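You operate a simulated robot arm through the tools that you are given. There is no shell and no other tool.

Carry out the task below with a simulated robot arm. There is one attempt and no reset: what you move stays moved.

JOB
Plug the speaker into the strip and turn its volume to 3.
Fine: strip off while the plug goes in, and on again after; the speaker stays where it stands.

Only the result counts: the job must be done as asked and must still hold three seconds after the hand-in. Knocking over, shifting, dropping, spilling or breaking anything else fails it.

ROBOT AND FRAMES
A 7-joint arm with a fingered hand, fixed in place. Base frame: the origin is on the floor under the middle of its stand, x ahead of it, y to its left, z up. Lengths are in m, angles in degrees, forces in N, time in s.
It reaches about 1.023 m from its shoulder. Its first joint turns from -166.0 to 166.0 degrees. Payload 4 kg.
The TCP is the grasp point between the finger pads, 0.03 m short of the fingertips. In the tool frame z runs along the fingers and y along their closing line. The gripper opens to 0.104 m; its body begins 0.035 m behind the TCP. The gripper is a hand of 4 fingers: y runs from the thumb to the fingers, the wrist lies at [-0.015, -0.113, -0.19] in the tool frame.
Orientation is that of the tool frame in the base frame, as a unit quaternion [x, y, z, w]. With the fingers straight down and the wrist toward the robot, the tool's x, y and z point along [0, 1, 0], [1, 0, 0] and [0, 0, -1] of the base frame.

CONTROLS
- The arm moves only by the tool jog_arm. Its argument "plan" is a list of rows, each a list of 6 numbers: the shift along the tool's x, y, z in units of 400 mm (1.0 is 400 mm), then the turn, a rotation vector about the tool's x, y, z in units of 90 degrees (1.0 is 90 degrees). In form: [[tx, ty, tz, wx, wy, wz], ...]. A call has 1 to 20 rows; each row is the pose to reach, as a shift and turn from the pose commanded when the call began, along the tool's axes at that moment. A call with a number of a shift or a turn outside -1 to 1 is refused whole. Each row takes 0.2 s and may step no farther than 0.05 m and 8.6 degrees from the row before; otherwise, the whole call is refused. A pose out of reach is approached as far as the arm can. The call stops where the force on the tool passes 40 N (or 10 N more than at its start, if that is more) or the arm is blocked; 0.2 s more then pass. In this call time passes only in rows, and 0.2 s behind the last. The reply holds the time, the measured pose of the TCP, the force on the tool along the base axes, the opening and the grip force, in the units named above and with some noise, with the torque about the TCP (base axes, N m) and any sound that the robot's microphone picked up.
- Cameras (640 x 400 px; columns grow to the right, rows downward): "scene" is fixed at [0.4005, 0.652, 1.5059]; the picture's right is [-0.99, -0.12, 0.00], its down [-0.05, 0.42, -0.91] and it looks along [0.11, -0.90, -0.42] (base axes); focal length 313 px, centre (320, 200). "wrist" rides on the gripper at [0.061, -0.092, -0.13] in the tool frame; the picture's right is [-0.81, 0.27, -0.52], its down [-0.53, -0.71, 0.46] and it looks along [-0.24, 0.64, 0.72] (tool axes); focal length 275 px, centre (320, 200). There is no depth. A picture from a camera that has moved, and an enlarged one, comes with that camera's place and axes in the base frame and with its lens.
- get_image(camera): a new picture of that camera. No time passes.
- set_fingers(index, middle, ring, thumb_bend, thumb_turn): sets how far each is bent, from 0 (flat) to 100 (curled in); at 30 the hand is open as for a grip, at 70 the pads meet at the TCP. One left out holds its place. A second passes; each finger stops where it meets its share of the squeeze, and holds until it gets a number again. It is the only way to open and close the hand. It gives what a move gives, with no picture; readings hold the bend of each and the force on the fingers (four entries, about 0 where the hand has none), thumb and palm. thumb_turn goes from beside the hand (0) to across from the fingers (100), as for a grip.
- zoom(camera, box): a new picture of the part [left, top, right, bottom] of that camera's present view, enlarged. No time passes.
- finish_job(): hands the job in; it is judged then, once.

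Places have to be worked out from the pictures, the camera data and where the tool is seen. Open the gripper and draw the arm clear of the work before you hand the job in, unless the task says otherwise.

The tools are called after "Emit:" as a command line: name --pt "numbers of a row" for each row, then --argument value for the rest, lists and objects as JSON in quotes. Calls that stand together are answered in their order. jog_arm: Moves the arm, as the interface text tells. Its arguments: {"type":"object","properties":{"plan":{"type":"array","items":{"type":"array","items":{"type":"number"}}}},"required":["plan"]} The other tools are called the same way: set_fingers (index, middle, ring, thumb_bend, thumb_turn) moves the fingers one by one; get_image (camera) takes a picture; zoom (camera, box) takes an enlarged picture of a part of a camera's view; finish_job () hands the job in.

At the start:

```text
time_s: 0.0
ee_pos: [0.2944, -0.3628, 1.1451]
orientation: [0.707, 0.707, 0.0, 0.0]
contact_force: [0.4, 0.6, 0.7]
torque: [-0.02, 0.03, -0.01]
opening: 0.1036
grasp_force: 0.1
shape: jaw
bend: [30.0, 30.0, 30.0, 30.0, 98.0]
finger forces: [0.0, 0.1, 0.0, 0.0, 0.0, 0.0]
```

scene: 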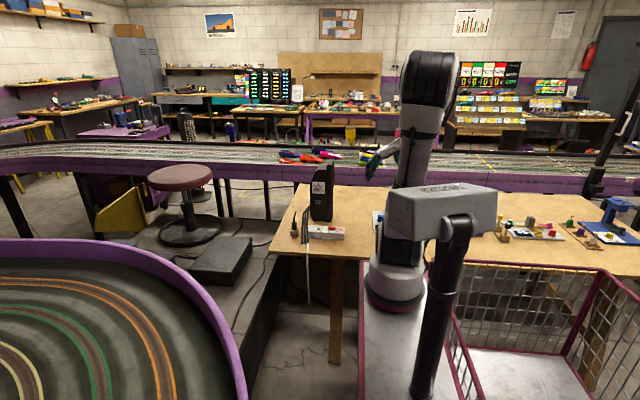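
wrist: 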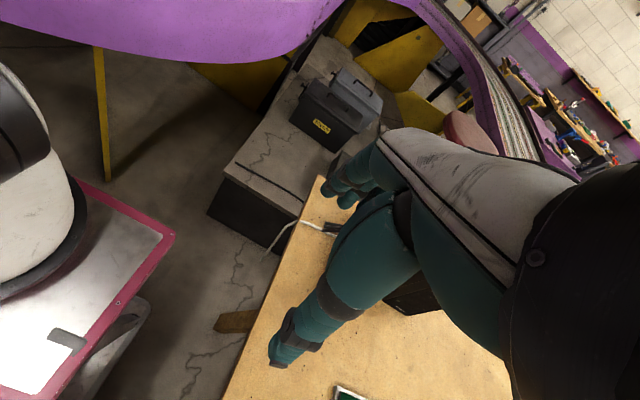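

I start by looking closer at the bench around the black speaker and the strip.

Emit:
zoom --camera "scene" --box '[260, 140, 400, 260]'

Emit:
zoom --camera "scene" --box '[285, 200, 355, 250]'

Emit:
zoom --camera "scene" --box '[440, 170, 640, 290]'

Emit:
zoom --camera "wrist" --box '[220, 180, 420, 400]'

```text
3.33 times, centred on (330, 200) of scene
camera zoom: at [0.4005, 0.652, 1.5059], right [-0.99, -0.12, 0.0], down [-0.05, 0.42, -0.91], along [0.11, -0.9, -0.42], focal length 1042 px, centre (287, 200)
```

zoom: 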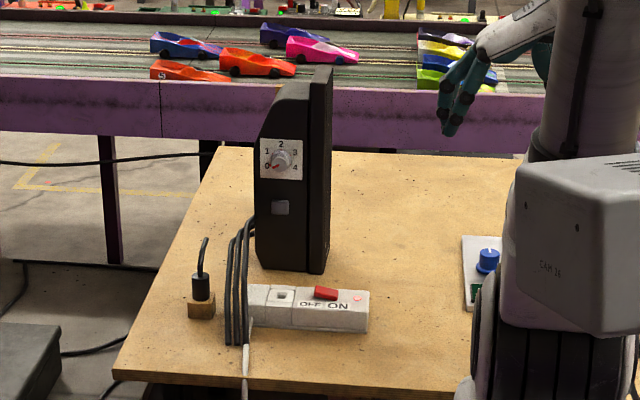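

```text
8.00 times, centred on (320, 225) of scene
camera zoom: at [0.4005, 0.652, 1.5059], right [-0.99, -0.12, 0.0], down [-0.05, 0.42, -0.91], along [0.11, -0.9, -0.42], focal length 2501 px, centre (320, 0)
```

zoom: 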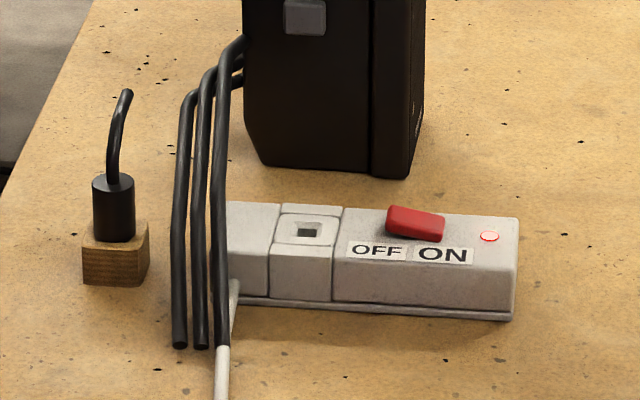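

```text
3.20 times, centred on (540, 230) of scene
camera zoom: at [0.4005, 0.652, 1.5059], right [-0.99, -0.12, 0.0], down [-0.05, 0.42, -0.91], along [0.11, -0.9, -0.42], focal length 1000 px, centre (-384, 104)
```

zoom: 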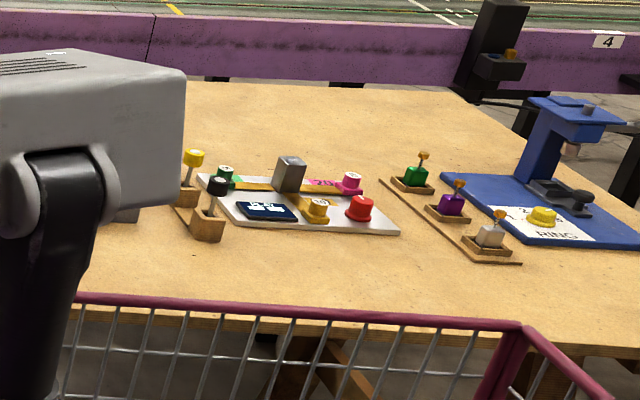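

```text
1.82 times, centred on (320, 290) of wrist
camera zoom: at [0.2029, -0.302, 1.275], right [0.27, -0.81, 0.52], down [-0.71, -0.53, -0.46], along [0.64, -0.24, -0.72], focal length 500 px, centre (320, 36)
```

zoom: 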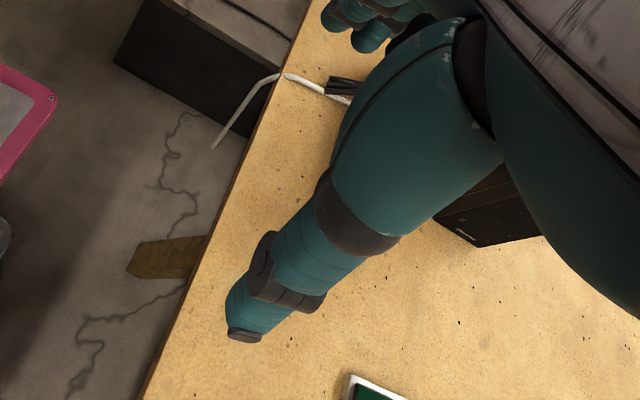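

The speaker's dial (pointing at 0, front facing +y), the strip (switch at ON, lamp lit) and the plug parked upright in a wooden block are all on the bench at about z 0.73. I move the hand toward the area, staying high, to get wrist views.

Emit:
jog_arm --pt "-0.08 0.05 0 0 0 0" --pt "-0.16 0.1 0 0 0 0" --pt "-0.24 0.15 0 0 0 0" --pt "-0.32 0.2 0 0 0 0" --pt "-0.4 0.25 0 0 0 0"

Emit:
get_image --camera "wrist"

Emit:
get_image --camera "scene"

```text
time_s: 1.2
ee_pos: [0.3971, -0.5249, 1.1475]
orientation: [0.708, 0.707, -0.001, 0.001]
contact_force: [-0.9, 0.5, 0.8]
torque: [0.0, -0.02, -0.01]
opening: 0.1039
grasp_force: 0.1
shape: jaw
bend: [30.0, 30.0, 30.0, 30.0, 98.0]
finger forces: [0.0, 0.1, 0.0, 0.0, 0.1, 0.1]
```

```text
taken
camera wrist: at [0.3045, -0.4628, 1.2762], right [0.27, -0.81, 0.52], down [-0.71, -0.53, -0.45], along [0.64, -0.24, -0.72], focal length 275 px, centre (320, 200)
```

wrist: 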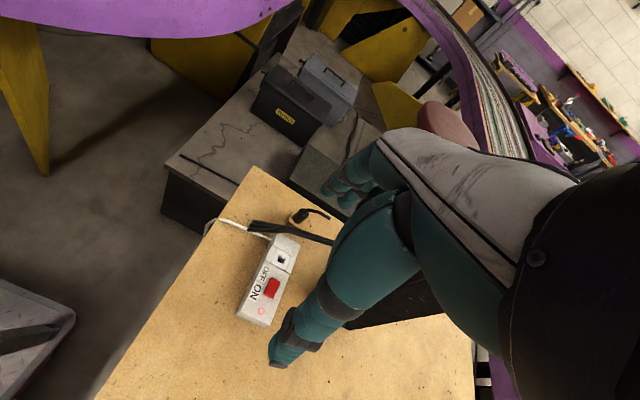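

```text
taken
```

scene: 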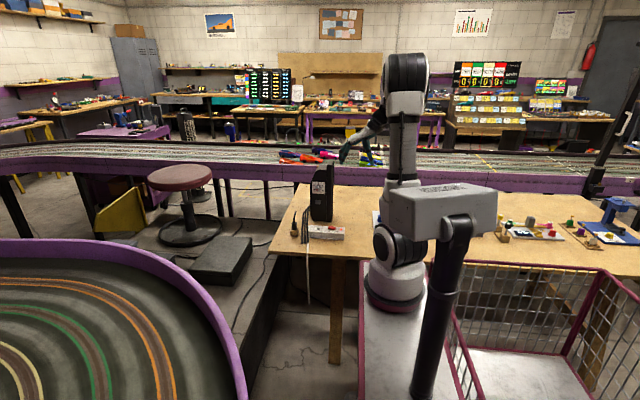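

The wrist camera now sees strip, plug and cables. I enlarge that part.

Emit:
zoom --camera "wrist" --box '[190, 180, 350, 340]'

Emit:
zoom --camera "wrist" --box '[200, 190, 340, 280]'

Emit:
zoom --camera "scene" --box '[300, 90, 420, 180]'

Emit:
zoom --camera "scene" --box '[300, 160, 350, 220]'

```text
2.50 times, centred on (270, 260) of wrist
camera zoom: at [0.3045, -0.4628, 1.2762], right [0.27, -0.81, 0.52], down [-0.71, -0.53, -0.45], along [0.64, -0.24, -0.72], focal length 688 px, centre (445, 50)
```

zoom: 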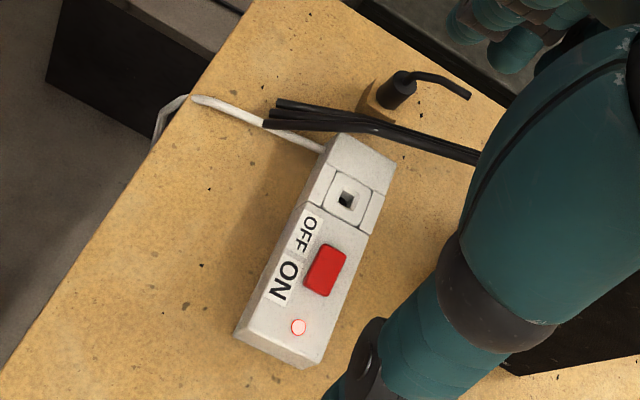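

```text
4.44 times, centred on (270, 235) of wrist
camera zoom: at [0.3045, -0.4628, 1.2762], right [0.27, -0.81, 0.52], down [-0.71, -0.53, -0.45], along [0.64, -0.24, -0.72], focal length 1224 px, centre (542, 44)
```

zoom: 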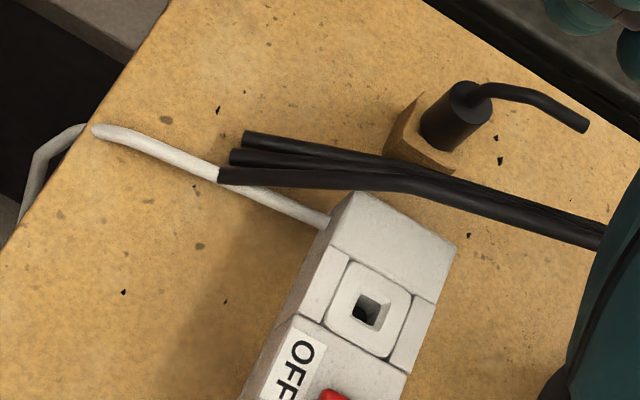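

```text
4.44 times, centred on (360, 135) of scene
camera zoom: at [0.4005, 0.652, 1.5059], right [-0.99, -0.12, 0.0], down [-0.05, 0.42, -0.91], along [0.11, -0.9, -0.42], focal length 1390 px, centre (142, 489)
```

zoom: 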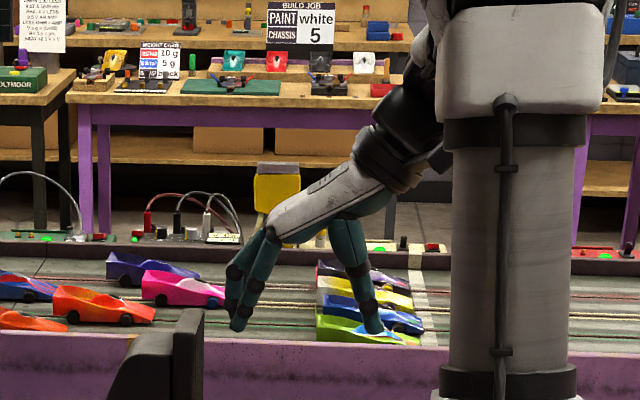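

```text
6.67 times, centred on (325, 190) of scene
camera zoom: at [0.4005, 0.652, 1.5059], right [-0.99, -0.12, 0.0], down [-0.05, 0.42, -0.91], along [0.11, -0.9, -0.42], focal length 2084 px, centre (287, 267)
```

zoom: 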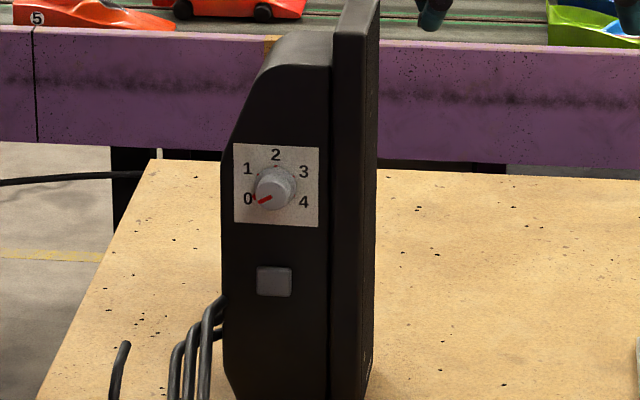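

Layout so far: plug top about (0.674, -0.594, 0.80) with a cord stub bending toward -y, three black cables between block and strip, socket about (0.56, -0.60), rocker about (0.50, -0.605). I'll press the switch with the thumb tip alone, so I curl the three fingers in and look at the hand.

Emit:
set_fingers --index 100 --middle 100 --ring 100

Emit:
get_image --camera "wrist"

Emit:
zoom --camera "scene" --box '[300, 90, 420, 180]'

```text
time_s: 2.2
ee_pos: [0.3961, -0.5244, 1.1442]
orientation: [0.707, 0.707, 0.0, 0.0]
contact_force: [0.3, 0.6, 0.7]
torque: [-0.02, 0.01, 0.02]
opening: 0.0655
grasp_force: 0.0
shape: fingers
bend: [100.0, 100.0, 100.0, 30.0, 98.0]
finger forces: [0.0, 0.1, 0.0, 0.0, 0.1, 0.0]
```

```text
taken
camera wrist: at [0.3045, -0.463, 1.2759], right [0.27, -0.81, 0.52], down [-0.71, -0.53, -0.46], along [0.64, -0.24, -0.72], focal length 275 px, centre (320, 200)
```

wrist: 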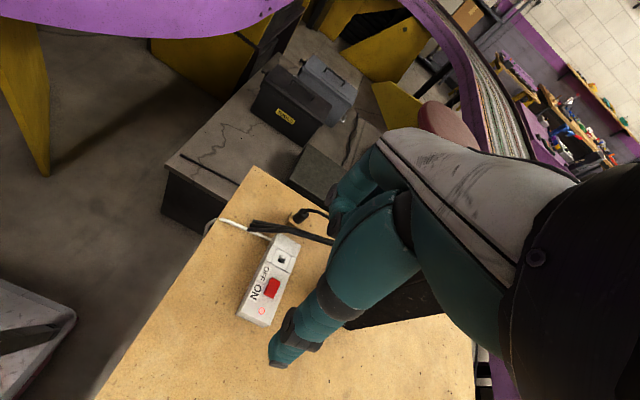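

```text
4.44 times, centred on (360, 135) of scene
camera zoom: at [0.4005, 0.652, 1.5059], right [-0.99, -0.12, 0.0], down [-0.05, 0.42, -0.91], along [0.11, -0.9, -0.42], focal length 1390 px, centre (142, 489)
```

zoom: 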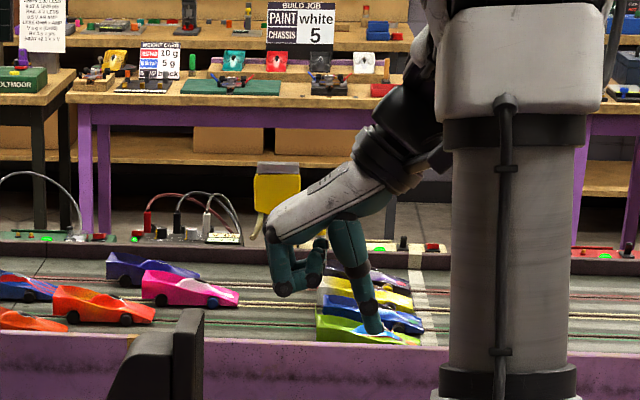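

The thumb tip is now the lowest point, about (0, -0.058, +0.033) in the tool frame. I put it above the OFF half (+x side) of the rocker, judged at about (0.506, -0.603, 0.78), hovering some 6 cm up.

Emit:
jog_arm --pt "-0.024 0.0525 0.085 0 0 0" --pt "-0.047 0.105 0.17 0 0 0" --pt "-0.071 0.1575 0.255 0 0 0" --pt "-0.095 0.21 0.34 0 0 0" --pt "-0.118 0.2625 0.42 0 0 0" --pt "-0.142 0.315 0.51 0 0 0" --pt "-0.165 0.3675 0.595 0 0 0" --pt "-0.189 0.42 0.676 0 0 0"

Emit:
get_image --camera "wrist"

Emit:
zoom --camera "scene" --box '[280, 170, 380, 240]'

```text
time_s: 4.0
ee_pos: [0.5607, -0.599, 0.8741]
orientation: [0.708, 0.706, 0.0, 0.0]
contact_force: [0.8, 0.4, -0.4]
torque: [-0.03, 0.01, -0.01]
opening: 0.0654
grasp_force: 0.0
shape: fingers
bend: [100.0, 100.0, 100.0, 30.0, 98.0]
finger forces: [0.0, 0.0, 0.1, 0.0, 0.0, 0.0]
```

```text
taken
camera wrist: at [0.4685, -0.5376, 1.0046], right [0.27, -0.81, 0.52], down [-0.71, -0.53, -0.46], along [0.64, -0.24, -0.72], focal length 275 px, centre (320, 200)
```

wrist: 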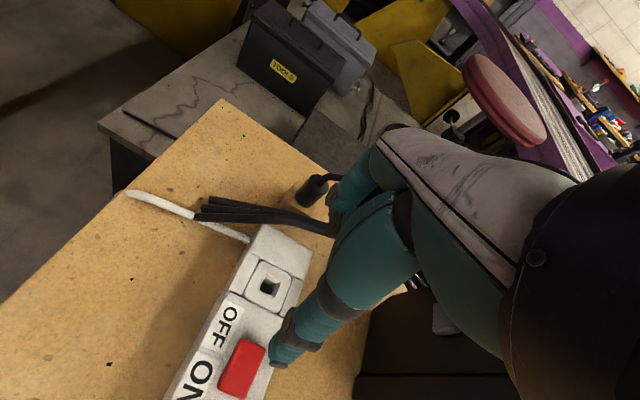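

```text
5.71 times, centred on (330, 205) of scene
camera zoom: at [0.4005, 0.652, 1.5059], right [-0.99, -0.12, 0.0], down [-0.05, 0.42, -0.91], along [0.11, -0.9, -0.42], focal length 1786 px, centre (263, 171)
```

zoom: 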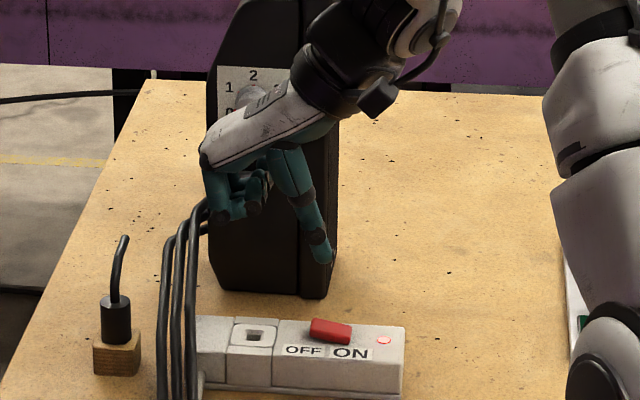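

Thumb tip projects at about (0.503, -0.599, 0.841), just above the rocker's OFF half. I shift it slightly and descend 45 mm, then look again.

Emit:
jog_arm --pt "-0.01 0.0125 0.0 0 0 0" --pt "-0.01 0.0125 0.04 0 0 0" --pt "-0.01 0.0125 0.08 0 0 0" --pt "-0.01 0.0125 0.11 0 0 0"

Emit:
zoom --camera "wrist" --box '[160, 200, 360, 400]'

Emit:
zoom --camera "scene" --box '[285, 195, 355, 245]'

```text
time_s: 5.0
ee_pos: [0.5679, -0.602, 0.8305]
orientation: [0.707, 0.708, 0.0, 0.0]
contact_force: [-0.3, 0.1, 0.5]
torque: [-0.05, 0.02, 0.02]
opening: 0.0656
grasp_force: 0.0
shape: fingers
bend: [100.0, 100.0, 100.0, 30.0, 98.0]
finger forces: [0.1, 0.1, 0.1, 0.1, 0.0, 0.0]
```

```text
2.00 times, centred on (260, 300) of wrist
camera zoom: at [0.4757, -0.5404, 0.9605], right [0.28, -0.81, 0.52], down [-0.71, -0.53, -0.46], along [0.64, -0.24, -0.72], focal length 551 px, centre (440, 0)
```

zoom: 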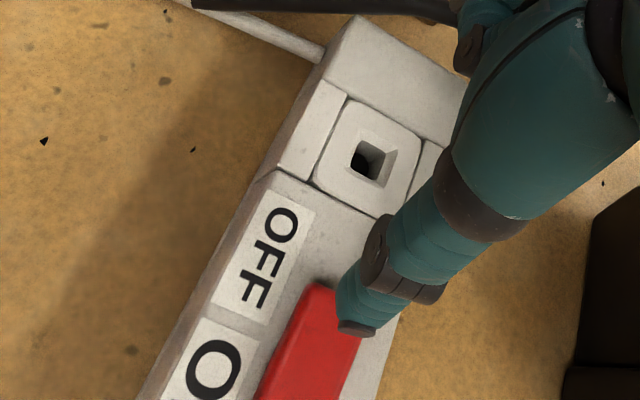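

```text
8.00 times, centred on (320, 220) of scene
camera zoom: at [0.4005, 0.652, 1.5059], right [-0.99, -0.12, 0.0], down [-0.05, 0.42, -0.91], along [0.11, -0.9, -0.42], focal length 2501 px, centre (320, 40)
```

zoom: 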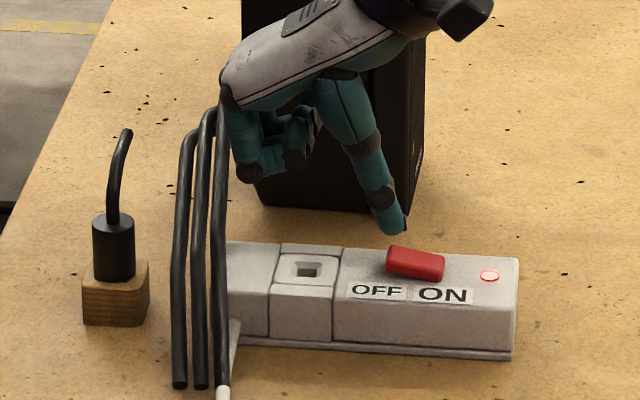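

The thumb tip hangs about 1 cm above the OFF end of the rocker, centred in y. I press down in small steps; the call stops on force.

Emit:
jog_arm --pt "0 0 0.01 0 0 0" --pt "0 0 0.02 0 0 0" --pt "0 0 0.0275 0 0 0" --pt "0 0 0.035 0 0 0" --pt "0 0 0.0425 0 0 0"

Emit:
zoom --camera "scene" --box '[285, 195, 355, 245]'

Emit:
zoom --camera "wrist" --box '[160, 200, 360, 400]'

```text
time_s: 6.2
ee_pos: [0.5658, -0.6037, 0.8123]
orientation: [0.707, 0.707, 0.0, 0.0]
contact_force: [-0.1, 0.0, -0.2]
torque: [0.04, -0.02, -0.03]
opening: 0.0654
grasp_force: 0.0
shape: fingers
bend: [100.0, 100.0, 100.0, 30.0, 98.0]
finger forces: [0.1, 0.0, 0.0, 0.0, 0.0, 0.0]
```

```text
8.00 times, centred on (320, 220) of scene
camera zoom: at [0.4005, 0.652, 1.5059], right [-0.99, -0.12, 0.0], down [-0.05, 0.42, -0.91], along [0.11, -0.9, -0.42], focal length 2501 px, centre (320, 40)
```

zoom: 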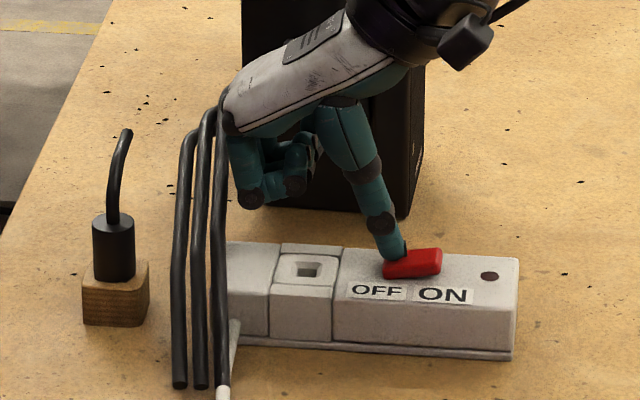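

```text
2.00 times, centred on (260, 300) of wrist
camera zoom: at [0.4752, -0.5415, 0.9432], right [0.27, -0.81, 0.52], down [-0.71, -0.53, -0.46], along [0.64, -0.24, -0.72], focal length 551 px, centre (440, 0)
```

zoom: 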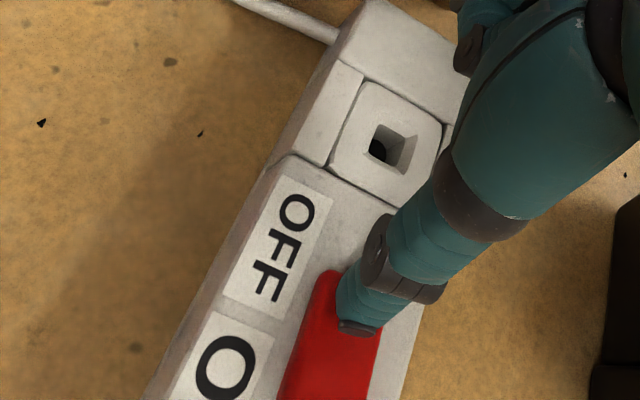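

The lamp went dark and the rocker tipped to OFF. I rise straight up clear of the strip, then check the pictures again.

Emit:
jog_arm --pt "0 0 -0.08 0 0 0" --pt "0 0 -0.19 0 0 0" --pt "0 0 -0.3 0 0 0" --pt "0 0 -0.4 0 0 0"

Emit:
set_fingers --index 46 --middle 46 --ring 46 --thumb_bend 46

Emit:
zoom --camera "scene" --box '[285, 180, 365, 240]'

Emit:
zoom --camera "wrist" --box '[140, 160, 380, 400]'

```text
time_s: 7.2
ee_pos: [0.568, -0.6014, 0.973]
orientation: [0.707, 0.707, 0.0, 0.0]
contact_force: [-0.1, 0.9, -0.2]
torque: [-0.01, 0.0, 0.03]
opening: 0.0656
grasp_force: 0.0
shape: fingers
bend: [100.0, 100.0, 100.0, 30.0, 98.0]
finger forces: [0.1, 0.0, 0.0, 0.0, 0.0, 0.0]
```

```text
time_s: 8.2
ee_pos: [0.5681, -0.6018, 0.9728]
orientation: [0.707, 0.707, -0.001, 0.0]
contact_force: [0.5, 0.1, 0.8]
torque: [0.0, 0.04, 0.01]
opening: 0.0624
grasp_force: 0.0
shape: fingers
bend: [46.0, 46.0, 46.0, 46.0, 98.0]
finger forces: [0.0, 0.0, 0.0, 0.1, 0.0, 0.0]
```

```text
6.67 times, centred on (325, 210) of scene
camera zoom: at [0.4005, 0.652, 1.5059], right [-0.99, -0.12, 0.0], down [-0.05, 0.42, -0.91], along [0.11, -0.9, -0.42], focal length 2084 px, centre (287, 133)
```

zoom: 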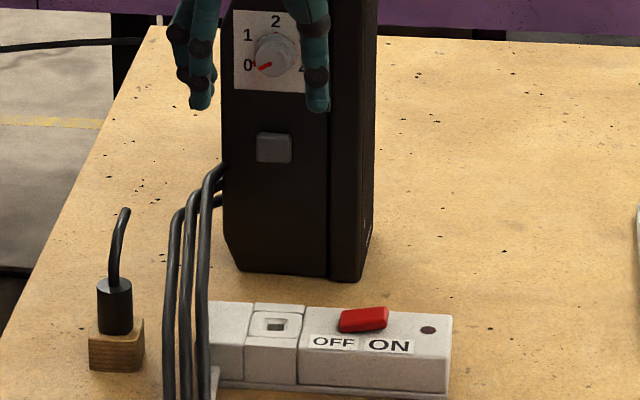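

```text
1.67 times, centred on (260, 280) of wrist
camera zoom: at [0.4765, -0.5405, 1.1026], right [0.27, -0.81, 0.52], down [-0.71, -0.53, -0.46], along [0.64, -0.24, -0.72], focal length 459 px, centre (420, 67)
```

zoom: 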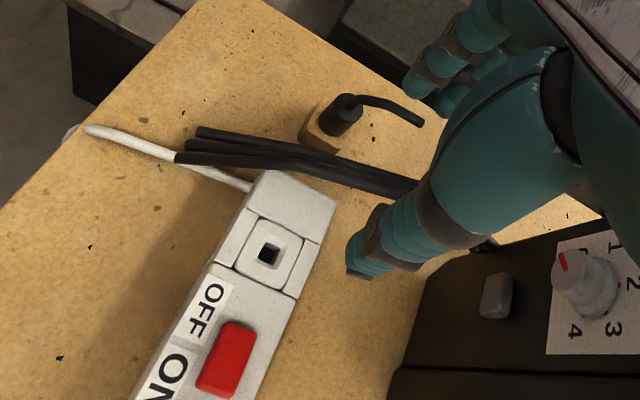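

Cables at y≈-0.6 sit near z 0.78 and x 0.606–0.638, so the thumb has only a narrow gap beside the plug. I set a narrow pre-grip (about 42 mm) and move above the plug with a 15° yaw that takes the thumb toward +y, where the cables are lower.

Emit:
set_fingers --index 54 --middle 54 --ring 54 --thumb_bend 54

Emit:
jog_arm --pt "0.003 0.065 0.0 0 0 0.042" --pt "0.007 0.13 0.03 0 0 0.084" --pt "0.01 0.195 0.1 0 0 0.126" --pt "0.014 0.26 0.18 0 0 0.1667"

Emit:
zoom --camera "scene" --box '[275, 180, 355, 240]'

Emit:
get_image --camera "wrist"

```text
time_s: 9.2
ee_pos: [0.5683, -0.6009, 0.9723]
orientation: [0.707, 0.707, 0.0, 0.0]
contact_force: [-0.3, 0.2, 0.6]
torque: [0.01, 0.01, 0.05]
opening: 0.0421
grasp_force: 0.0
shape: fingers
bend: [54.0, 54.0, 54.0, 54.0, 98.0]
finger forces: [0.0, 0.0, 0.0, 0.0, 0.0, 0.0]
```

```text
time_s: 10.2
ee_pos: [0.672, -0.5973, 0.9015]
orientation: [0.794, 0.608, 0.0, -0.001]
contact_force: [-0.3, -0.2, 0.2]
torque: [0.0, -0.02, 0.0]
opening: 0.0423
grasp_force: 0.0
shape: fingers
bend: [54.0, 54.0, 54.0, 54.0, 98.0]
finger forces: [0.0, 0.0, 0.0, 0.0, 0.0, 0.0]
```

```text
6.67 times, centred on (315, 210) of scene
camera zoom: at [0.4005, 0.652, 1.5059], right [-0.99, -0.12, 0.0], down [-0.05, 0.42, -0.91], along [0.11, -0.9, -0.42], focal length 2084 px, centre (353, 133)
```

zoom: 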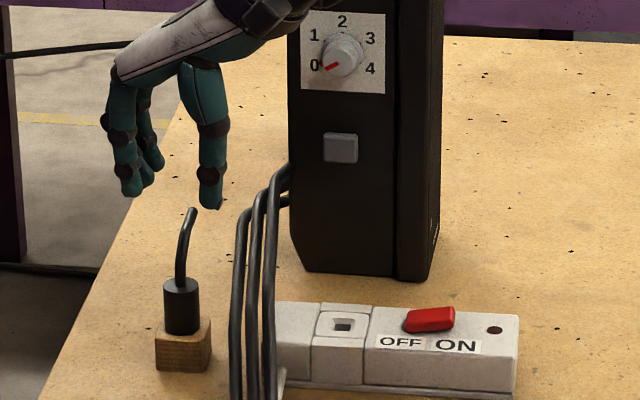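

```text
taken
camera wrist: at [0.5995, -0.5151, 1.0308], right [0.05, -0.85, 0.52], down [-0.83, -0.33, -0.46], along [0.56, -0.4, -0.72], focal length 275 px, centre (320, 200)
```

wrist: 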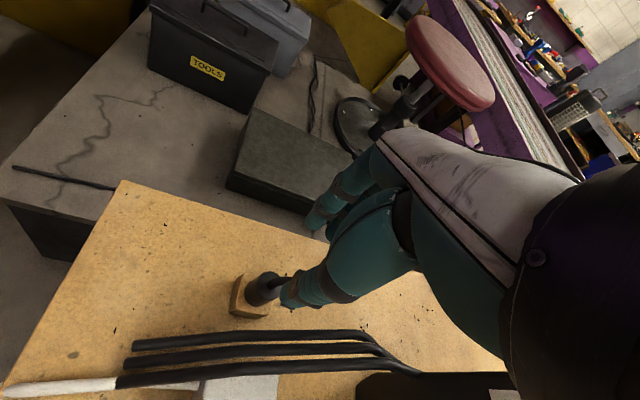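

The open fingers straddle the plug in the scene view as computed. I zoom the wrist view to check the sideways alignment before lowering.

Emit:
zoom --camera "wrist" --box '[200, 240, 360, 340]'

Emit:
zoom --camera "scene" --box '[285, 190, 335, 230]'

```text
4.00 times, centred on (280, 290) of wrist
camera zoom: at [0.5995, -0.5151, 1.0308], right [0.05, -0.85, 0.52], down [-0.83, -0.33, -0.46], along [0.56, -0.4, -0.72], focal length 1101 px, centre (480, -160)
```

zoom: 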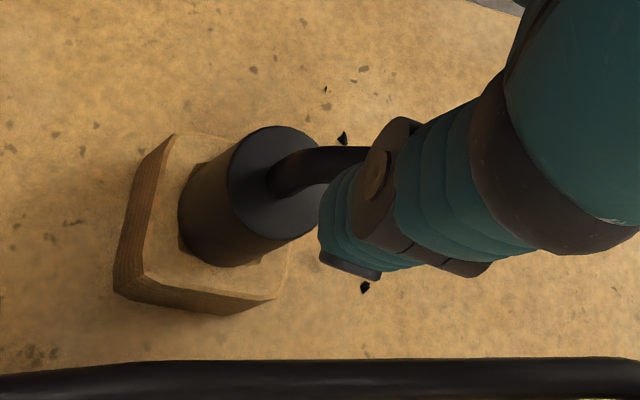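

```text
10.00 times, centred on (310, 210) of scene
camera zoom: at [0.4005, 0.652, 1.5059], right [-0.99, -0.12, 0.0], down [-0.05, 0.42, -0.91], along [0.11, -0.9, -0.42], focal length 3126 px, centre (420, 100)
```

zoom: 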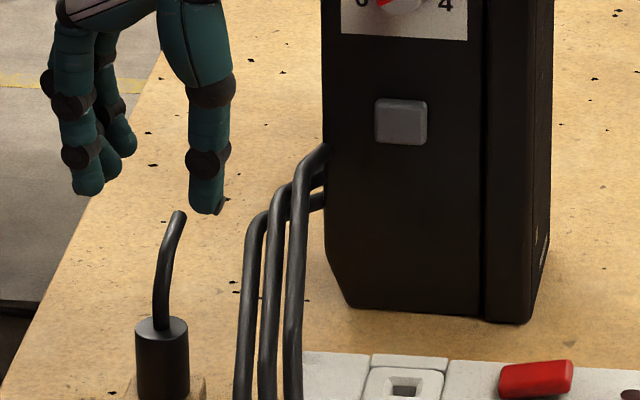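

The plug top measures (0.671, -0.598, 0.80), within 2 mm of the TCP's x, y. I descend straight to TCP z ≈ 0.813, which leaves the fingertips above the block and cables.

Emit:
jog_arm --pt "0 0 0.06 0 0 0" --pt "0 0 0.12 0 0 0" --pt "0 0 0.16 0 0 0" --pt "0 0 0.195 0 0 0" --pt "0 0 0.22 0 0 0"

Emit:
zoom --camera "scene" --box '[285, 200, 335, 240]'

Emit:
zoom --camera "wrist" --box '[240, 200, 360, 300]'

```text
time_s: 11.4
ee_pos: [0.6709, -0.5985, 0.8132]
orientation: [0.793, 0.609, 0.0, 0.001]
contact_force: [-0.3, -0.7, 0.8]
torque: [0.0, -0.02, -0.05]
opening: 0.0422
grasp_force: 0.2
shape: fingers
bend: [54.0, 54.0, 54.0, 54.0, 98.0]
finger forces: [0.0, 0.0, 0.0, 0.0, 0.1, 0.0]
```

```text
10.00 times, centred on (310, 220) of scene
camera zoom: at [0.4005, 0.652, 1.5059], right [-0.99, -0.12, 0.0], down [-0.05, 0.42, -0.91], along [0.11, -0.9, -0.42], focal length 3126 px, centre (420, 0)
```

zoom: 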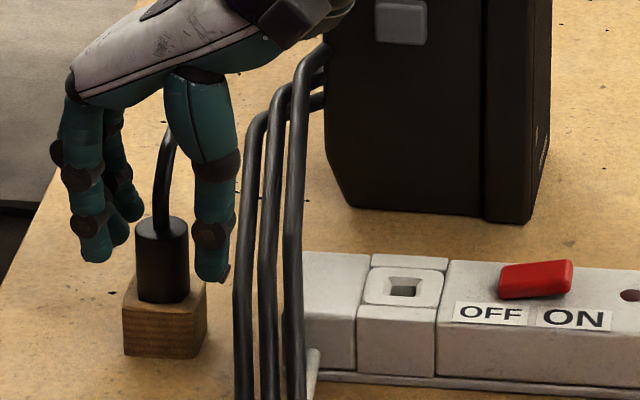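

```text
4.00 times, centred on (300, 250) of wrist
camera zoom: at [0.5993, -0.5152, 0.944], right [0.06, -0.85, 0.52], down [-0.83, -0.33, -0.46], along [0.56, -0.4, -0.72], focal length 1101 px, centre (400, 0)
```

zoom: 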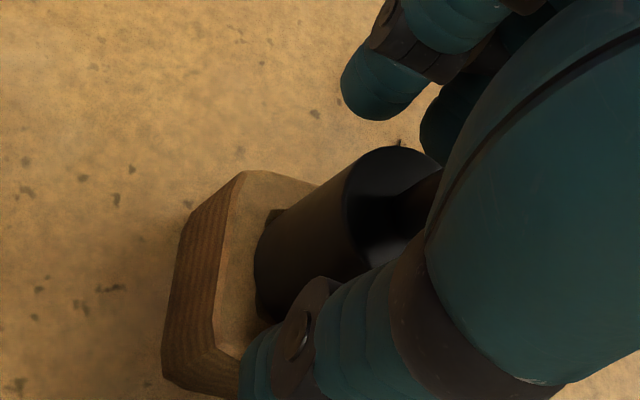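

No contact so far and the plug stands between thumb and fingers. I close middle finger and thumb on it first.

Emit:
set_fingers --middle 70 --thumb_bend 70

Emit:
zoom --camera "scene" --box '[285, 200, 335, 240]'

Emit:
zoom --camera "wrist" --box '[240, 200, 360, 300]'

```text
time_s: 12.4
ee_pos: [0.6716, -0.5989, 0.814]
orientation: [0.793, 0.609, 0.001, 0.0]
contact_force: [-0.3, 0.2, -0.3]
torque: [0.03, 0.01, -0.02]
opening: 0.0285
grasp_force: 5.0
shape: fingers
bend: [54.0, 66.0, 54.0, 66.0, 96.0]
finger forces: [0.1, 4.4, 0.0, 0.0, 4.5, 0.1]
```

```text
10.00 times, centred on (310, 220) of scene
camera zoom: at [0.4005, 0.652, 1.5059], right [-0.99, -0.12, 0.0], down [-0.05, 0.42, -0.91], along [0.11, -0.9, -0.42], focal length 3126 px, centre (420, 0)
```

zoom: 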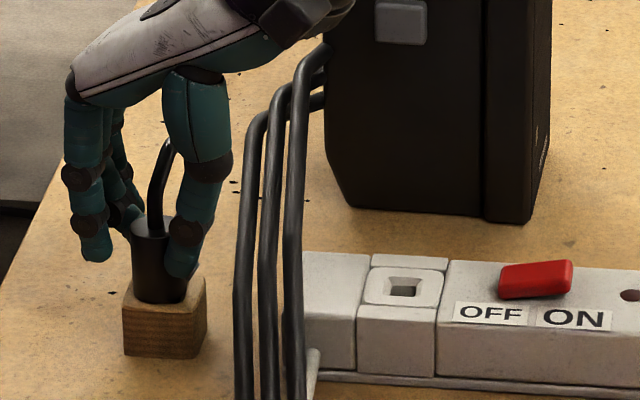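

```text
4.00 times, centred on (300, 250) of wrist
camera zoom: at [0.5992, -0.5154, 0.9442], right [0.06, -0.85, 0.52], down [-0.83, -0.33, -0.46], along [0.56, -0.4, -0.72], focal length 1101 px, centre (400, 0)
```

zoom: 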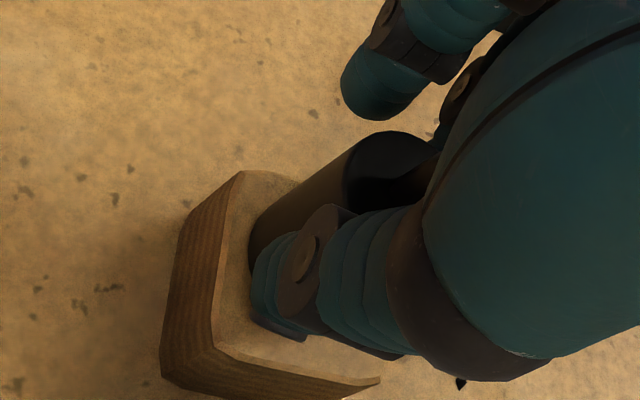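

Middle finger and thumb hold the plug with about 4.5 N. I bring the index in to about the same bend to steady it, and see which side it is on.

Emit:
set_fingers --index 66

Emit:
zoom --camera "scene" --box '[285, 200, 335, 240]'

Emit:
zoom --camera "wrist" --box '[240, 200, 360, 300]'

```text
time_s: 13.4
ee_pos: [0.6717, -0.5985, 0.8145]
orientation: [0.794, 0.608, 0.0, 0.0]
contact_force: [0.0, 0.8, -0.3]
torque: [-0.03, 0.0, -0.02]
opening: 0.0173
grasp_force: 6.1
shape: fingers
bend: [63.0, 66.0, 54.0, 65.0, 96.0]
finger forces: [1.8, 4.1, 0.0, 0.0, 5.6, 0.1]
```

```text
10.00 times, centred on (310, 220) of scene
camera zoom: at [0.4005, 0.652, 1.5059], right [-0.99, -0.12, 0.0], down [-0.05, 0.42, -0.91], along [0.11, -0.9, -0.42], focal length 3126 px, centre (420, 0)
```

zoom: 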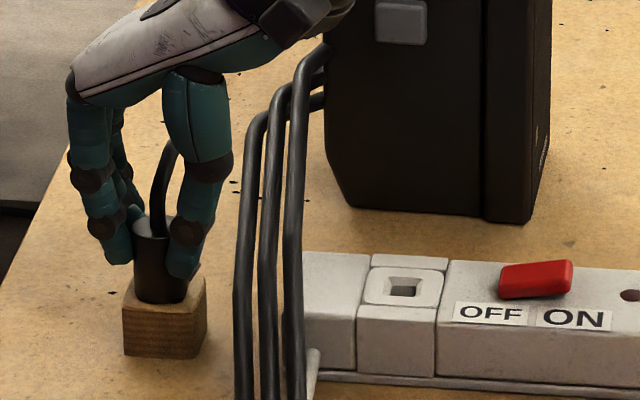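

```text
4.00 times, centred on (300, 250) of wrist
camera zoom: at [0.5993, -0.5154, 0.9442], right [0.06, -0.85, 0.52], down [-0.83, -0.33, -0.46], along [0.56, -0.4, -0.72], focal length 1101 px, centre (400, 0)
```

zoom: 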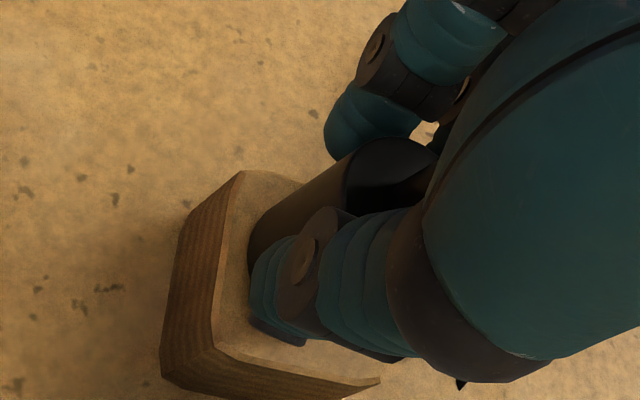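

Index (on the +y side) touches the plug too. I bring the ring finger in gently on the other side, stopping short of the cord.

Emit:
set_fingers --ring 64

Emit:
zoom --camera "scene" --box '[285, 200, 335, 240]'

Emit:
zoom --camera "wrist" --box '[240, 200, 360, 300]'

```text
time_s: 14.4
ee_pos: [0.6728, -0.5973, 0.814]
orientation: [0.794, 0.608, 0.0, 0.0]
contact_force: [0.7, -0.9, 1.0]
torque: [-0.02, 0.0, -0.02]
opening: 0.017
grasp_force: 5.3
shape: fingers
bend: [63.0, 66.0, 64.0, 65.0, 96.0]
finger forces: [1.9, 4.1, 0.0, 0.0, 5.4, 0.0]
```

```text
10.00 times, centred on (310, 220) of scene
camera zoom: at [0.4005, 0.652, 1.5059], right [-0.99, -0.12, 0.0], down [-0.05, 0.42, -0.91], along [0.11, -0.9, -0.42], focal length 3126 px, centre (420, 0)
```

zoom: 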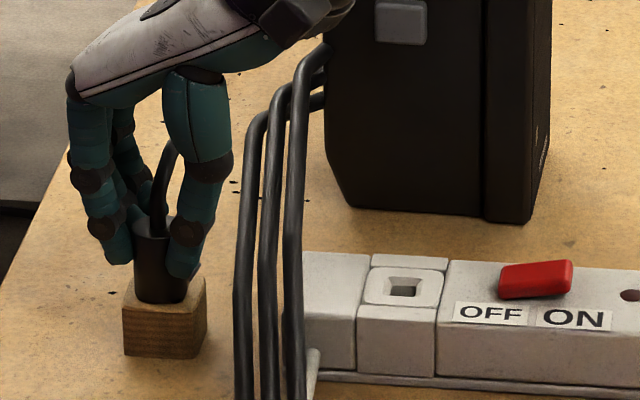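

```text
4.00 times, centred on (300, 250) of wrist
camera zoom: at [0.5992, -0.5154, 0.9442], right [0.06, -0.85, 0.52], down [-0.83, -0.33, -0.46], along [0.56, -0.4, -0.72], focal length 1101 px, centre (400, 0)
```

zoom: 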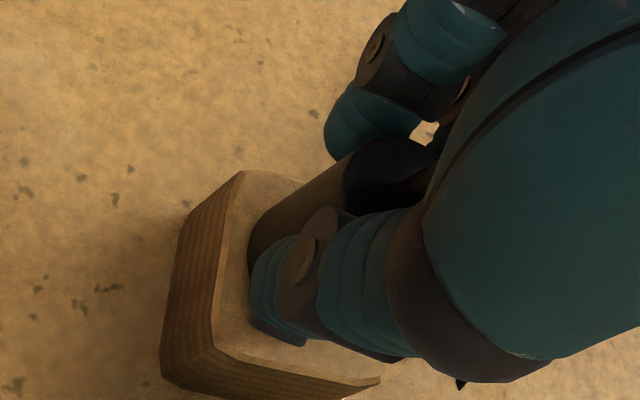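

The grip is light (about 5 N). I ask for more bend on all to see whether the squeeze firms up before lifting.

Emit:
set_fingers --index 72 --middle 80 --ring 68 --thumb_bend 80

Emit:
zoom --camera "scene" --box '[285, 200, 335, 240]'

Emit:
zoom --camera "wrist" --box '[240, 200, 360, 300]'

```text
time_s: 15.4
ee_pos: [0.6725, -0.5985, 0.8139]
orientation: [0.794, 0.609, 0.0, 0.0]
contact_force: [-0.5, -0.1, -0.6]
torque: [0.02, 0.05, 0.02]
opening: 0.014
grasp_force: 17.6
shape: fingers
bend: [71.0, 72.0, 68.0, 68.0, 93.0]
finger forces: [8.1, 10.8, 0.0, 0.0, 15.9, 0.0]
```

```text
10.00 times, centred on (310, 220) of scene
camera zoom: at [0.4005, 0.652, 1.5059], right [-0.99, -0.12, 0.0], down [-0.05, 0.42, -0.91], along [0.11, -0.9, -0.42], focal length 3126 px, centre (420, 0)
```

zoom: 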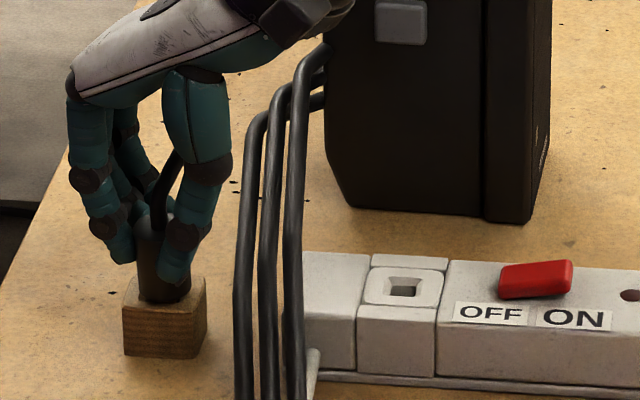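

```text
4.00 times, centred on (300, 250) of wrist
camera zoom: at [0.5992, -0.5154, 0.9442], right [0.06, -0.85, 0.52], down [-0.83, -0.33, -0.46], along [0.56, -0.4, -0.72], focal length 1101 px, centre (400, 0)
```

zoom: 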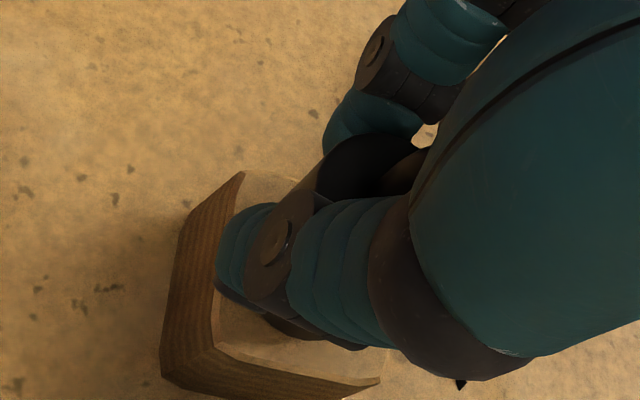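

The stronger index push skews the thumb (turn 93) and tilts the plug a little. I ease the index back so that middle finger and thumb carry the pinch squarely.

Emit:
set_fingers --index 63 --middle 76 --ring 64 --thumb_bend 76 --thumb_turn 100

Emit:
zoom --camera "scene" --box '[285, 200, 335, 240]'

Emit:
zoom --camera "wrist" --box '[240, 200, 360, 300]'

```text
time_s: 16.4
ee_pos: [0.6719, -0.5984, 0.8141]
orientation: [0.793, 0.61, 0.0, 0.0]
contact_force: [0.4, -0.1, 0.1]
torque: [-0.01, 0.02, 0.01]
opening: 0.0163
grasp_force: 13.8
shape: fingers
bend: [63.0, 63.0, 64.0, 67.0, 97.0]
finger forces: [0.4, 13.2, 0.1, 0.0, 13.7, 0.0]
```

```text
10.00 times, centred on (310, 220) of scene
camera zoom: at [0.4005, 0.652, 1.5059], right [-0.99, -0.12, 0.0], down [-0.05, 0.42, -0.91], along [0.11, -0.9, -0.42], focal length 3126 px, centre (420, 0)
```

zoom: 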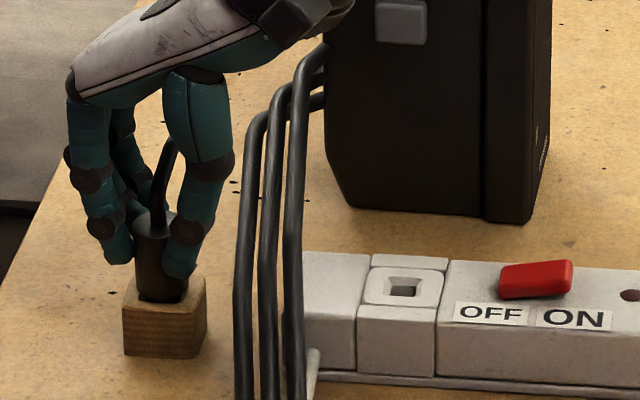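

```text
4.00 times, centred on (300, 250) of wrist
camera zoom: at [0.5992, -0.5154, 0.9442], right [0.06, -0.85, 0.52], down [-0.83, -0.33, -0.46], along [0.56, -0.4, -0.72], focal length 1101 px, centre (400, 0)
```

zoom: 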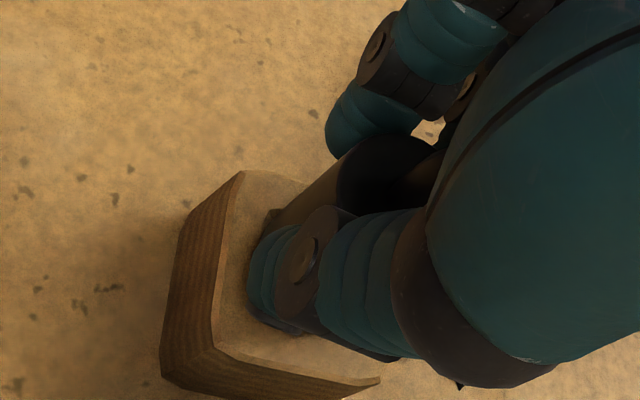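

Balanced pinch now: 13 N each on middle and thumb, plug upright. I lift it straight out of the block.

Emit:
jog_arm --pt "0 0 -0.02 0 0 0" --pt "0 0 -0.05 0 0 0" --pt "0 0 -0.09 0 0 0" --pt "0 0 -0.14 0 0 0" --pt "0 0 -0.19 0 0 0" --pt "0 0 -0.24 0 0 0"

Emit:
zoom --camera "scene" --box '[280, 180, 340, 240]'

Emit:
zoom --camera "wrist" --box '[200, 180, 360, 300]'

```text
time_s: 17.8
ee_pos: [0.6719, -0.5985, 0.9112]
orientation: [0.793, 0.609, 0.0, -0.001]
contact_force: [-0.1, -0.3, -0.4]
torque: [0.0, 0.0, -0.01]
opening: 0.0162
grasp_force: 13.8
shape: fingers
bend: [63.0, 63.0, 64.0, 67.0, 97.0]
finger forces: [0.5, 13.4, 0.1, 0.0, 13.8, 0.0]
```

```text
6.67 times, centred on (310, 210) of scene
camera zoom: at [0.4005, 0.652, 1.5059], right [-0.99, -0.12, 0.0], down [-0.05, 0.42, -0.91], along [0.11, -0.9, -0.42], focal length 2084 px, centre (387, 133)
```

zoom: 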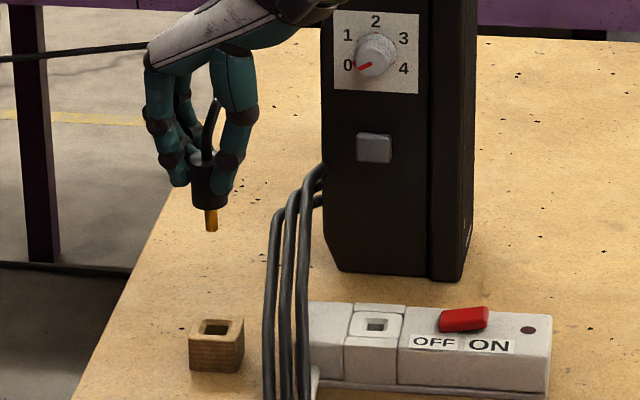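

```text
3.33 times, centred on (280, 240) of wrist
camera zoom: at [0.5994, -0.5156, 1.0399], right [0.06, -0.85, 0.52], down [-0.83, -0.33, -0.46], along [0.56, -0.4, -0.73], focal length 918 px, centre (453, 67)
```

zoom: 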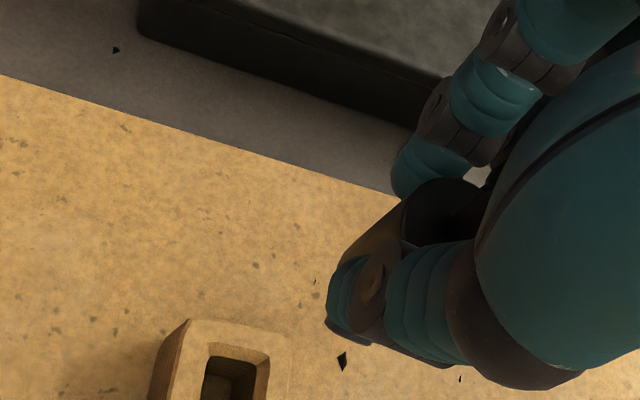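

The plug is out, with a brass prong below it. I zoom in to judge its tilt and twist in the hand.

Emit:
zoom --camera "scene" --box '[295, 195, 320, 220]'

Emit:
zoom --camera "scene" --box '[300, 220, 345, 245]'

Emit:
zoom --camera "wrist" --box '[220, 260, 320, 340]'

```text
16.00 times, centred on (308, 208) of scene
camera zoom: at [0.4005, 0.652, 1.5059], right [-0.99, -0.12, 0.0], down [-0.05, 0.42, -0.91], along [0.11, -0.9, -0.42], focal length 5002 px, centre (520, 80)
```

zoom: 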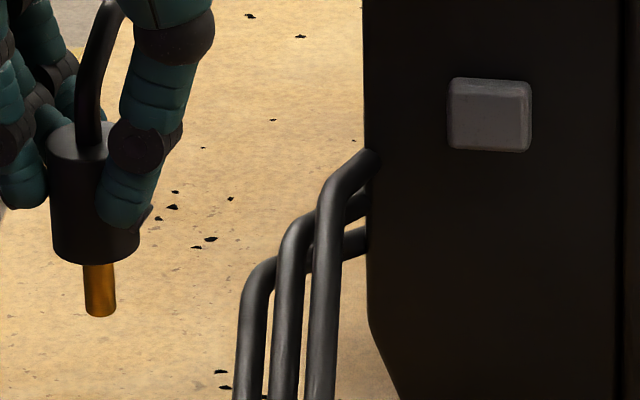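

```text
14.22 times, centred on (322, 232) of scene
camera zoom: at [0.4005, 0.652, 1.5059], right [-0.99, -0.12, 0.0], down [-0.05, 0.42, -0.91], along [0.11, -0.9, -0.42], focal length 4446 px, centre (284, -262)
```

zoom: 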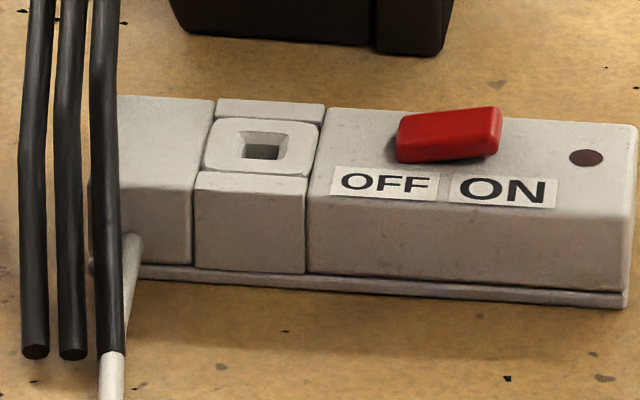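

```text
5.00 times, centred on (270, 300) of wrist
camera zoom: at [0.5994, -0.5156, 1.0399], right [0.06, -0.85, 0.52], down [-0.83, -0.33, -0.46], along [0.56, -0.4, -0.73], focal length 1376 px, centre (570, -300)
```

zoom: 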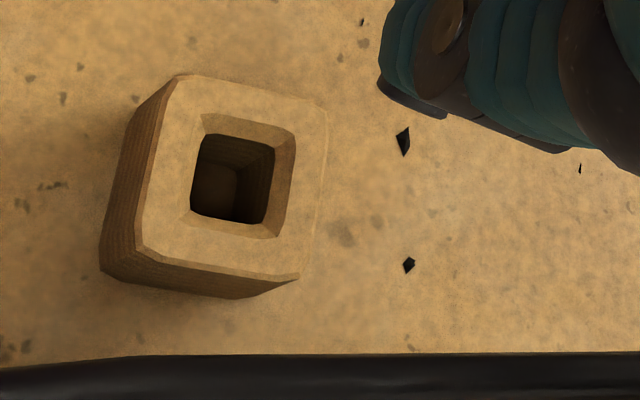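

The plug hangs nearly upright (about 2° tilt), prong tip some 71 mm below the TCP. I carry it over the cables to above the socket.

Emit:
jog_arm --pt "-0.0186 -0.0685 0 0 0 0" --pt "-0.0373 -0.137 0 0 0 0" --pt "-0.056 -0.205 0 0 0 0" --pt "-0.0746 -0.2738 0 0 0 0" --pt "-0.0746 -0.2738 0.05 0 0 0"

Emit:
zoom --camera "scene" --box '[300, 195, 345, 235]'

Emit:
get_image --camera "wrist"

```text
time_s: 19.0
ee_pos: [0.5572, -0.5982, 0.8889]
orientation: [0.793, 0.609, 0.0, -0.001]
contact_force: [0.2, -0.2, -0.5]
torque: [-0.01, 0.02, -0.01]
opening: 0.0163
grasp_force: 13.5
shape: fingers
bend: [63.0, 63.0, 64.0, 67.0, 97.0]
finger forces: [0.3, 13.4, 0.0, 0.0, 13.6, 0.1]
```

```text
10.00 times, centred on (322, 215) of scene
camera zoom: at [0.4005, 0.652, 1.5059], right [-0.99, -0.12, 0.0], down [-0.05, 0.42, -0.91], along [0.11, -0.9, -0.42], focal length 3126 px, centre (295, 50)
```

zoom: 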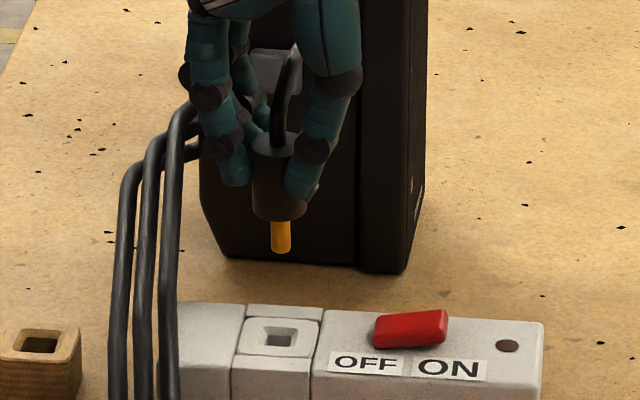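

```text
taken
camera wrist: at [0.4847, -0.5152, 1.0184], right [0.06, -0.85, 0.52], down [-0.83, -0.33, -0.46], along [0.56, -0.4, -0.72], focal length 275 px, centre (320, 200)
```

wrist: 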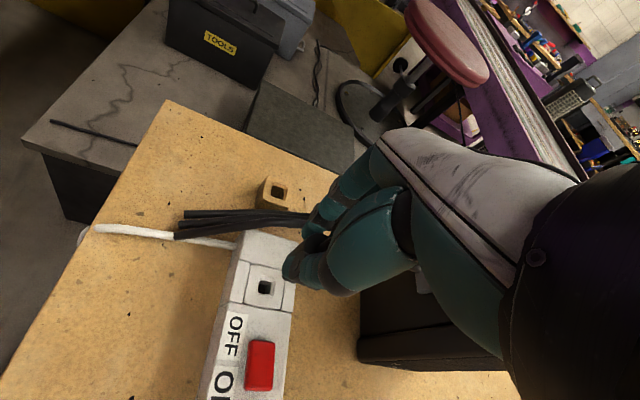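

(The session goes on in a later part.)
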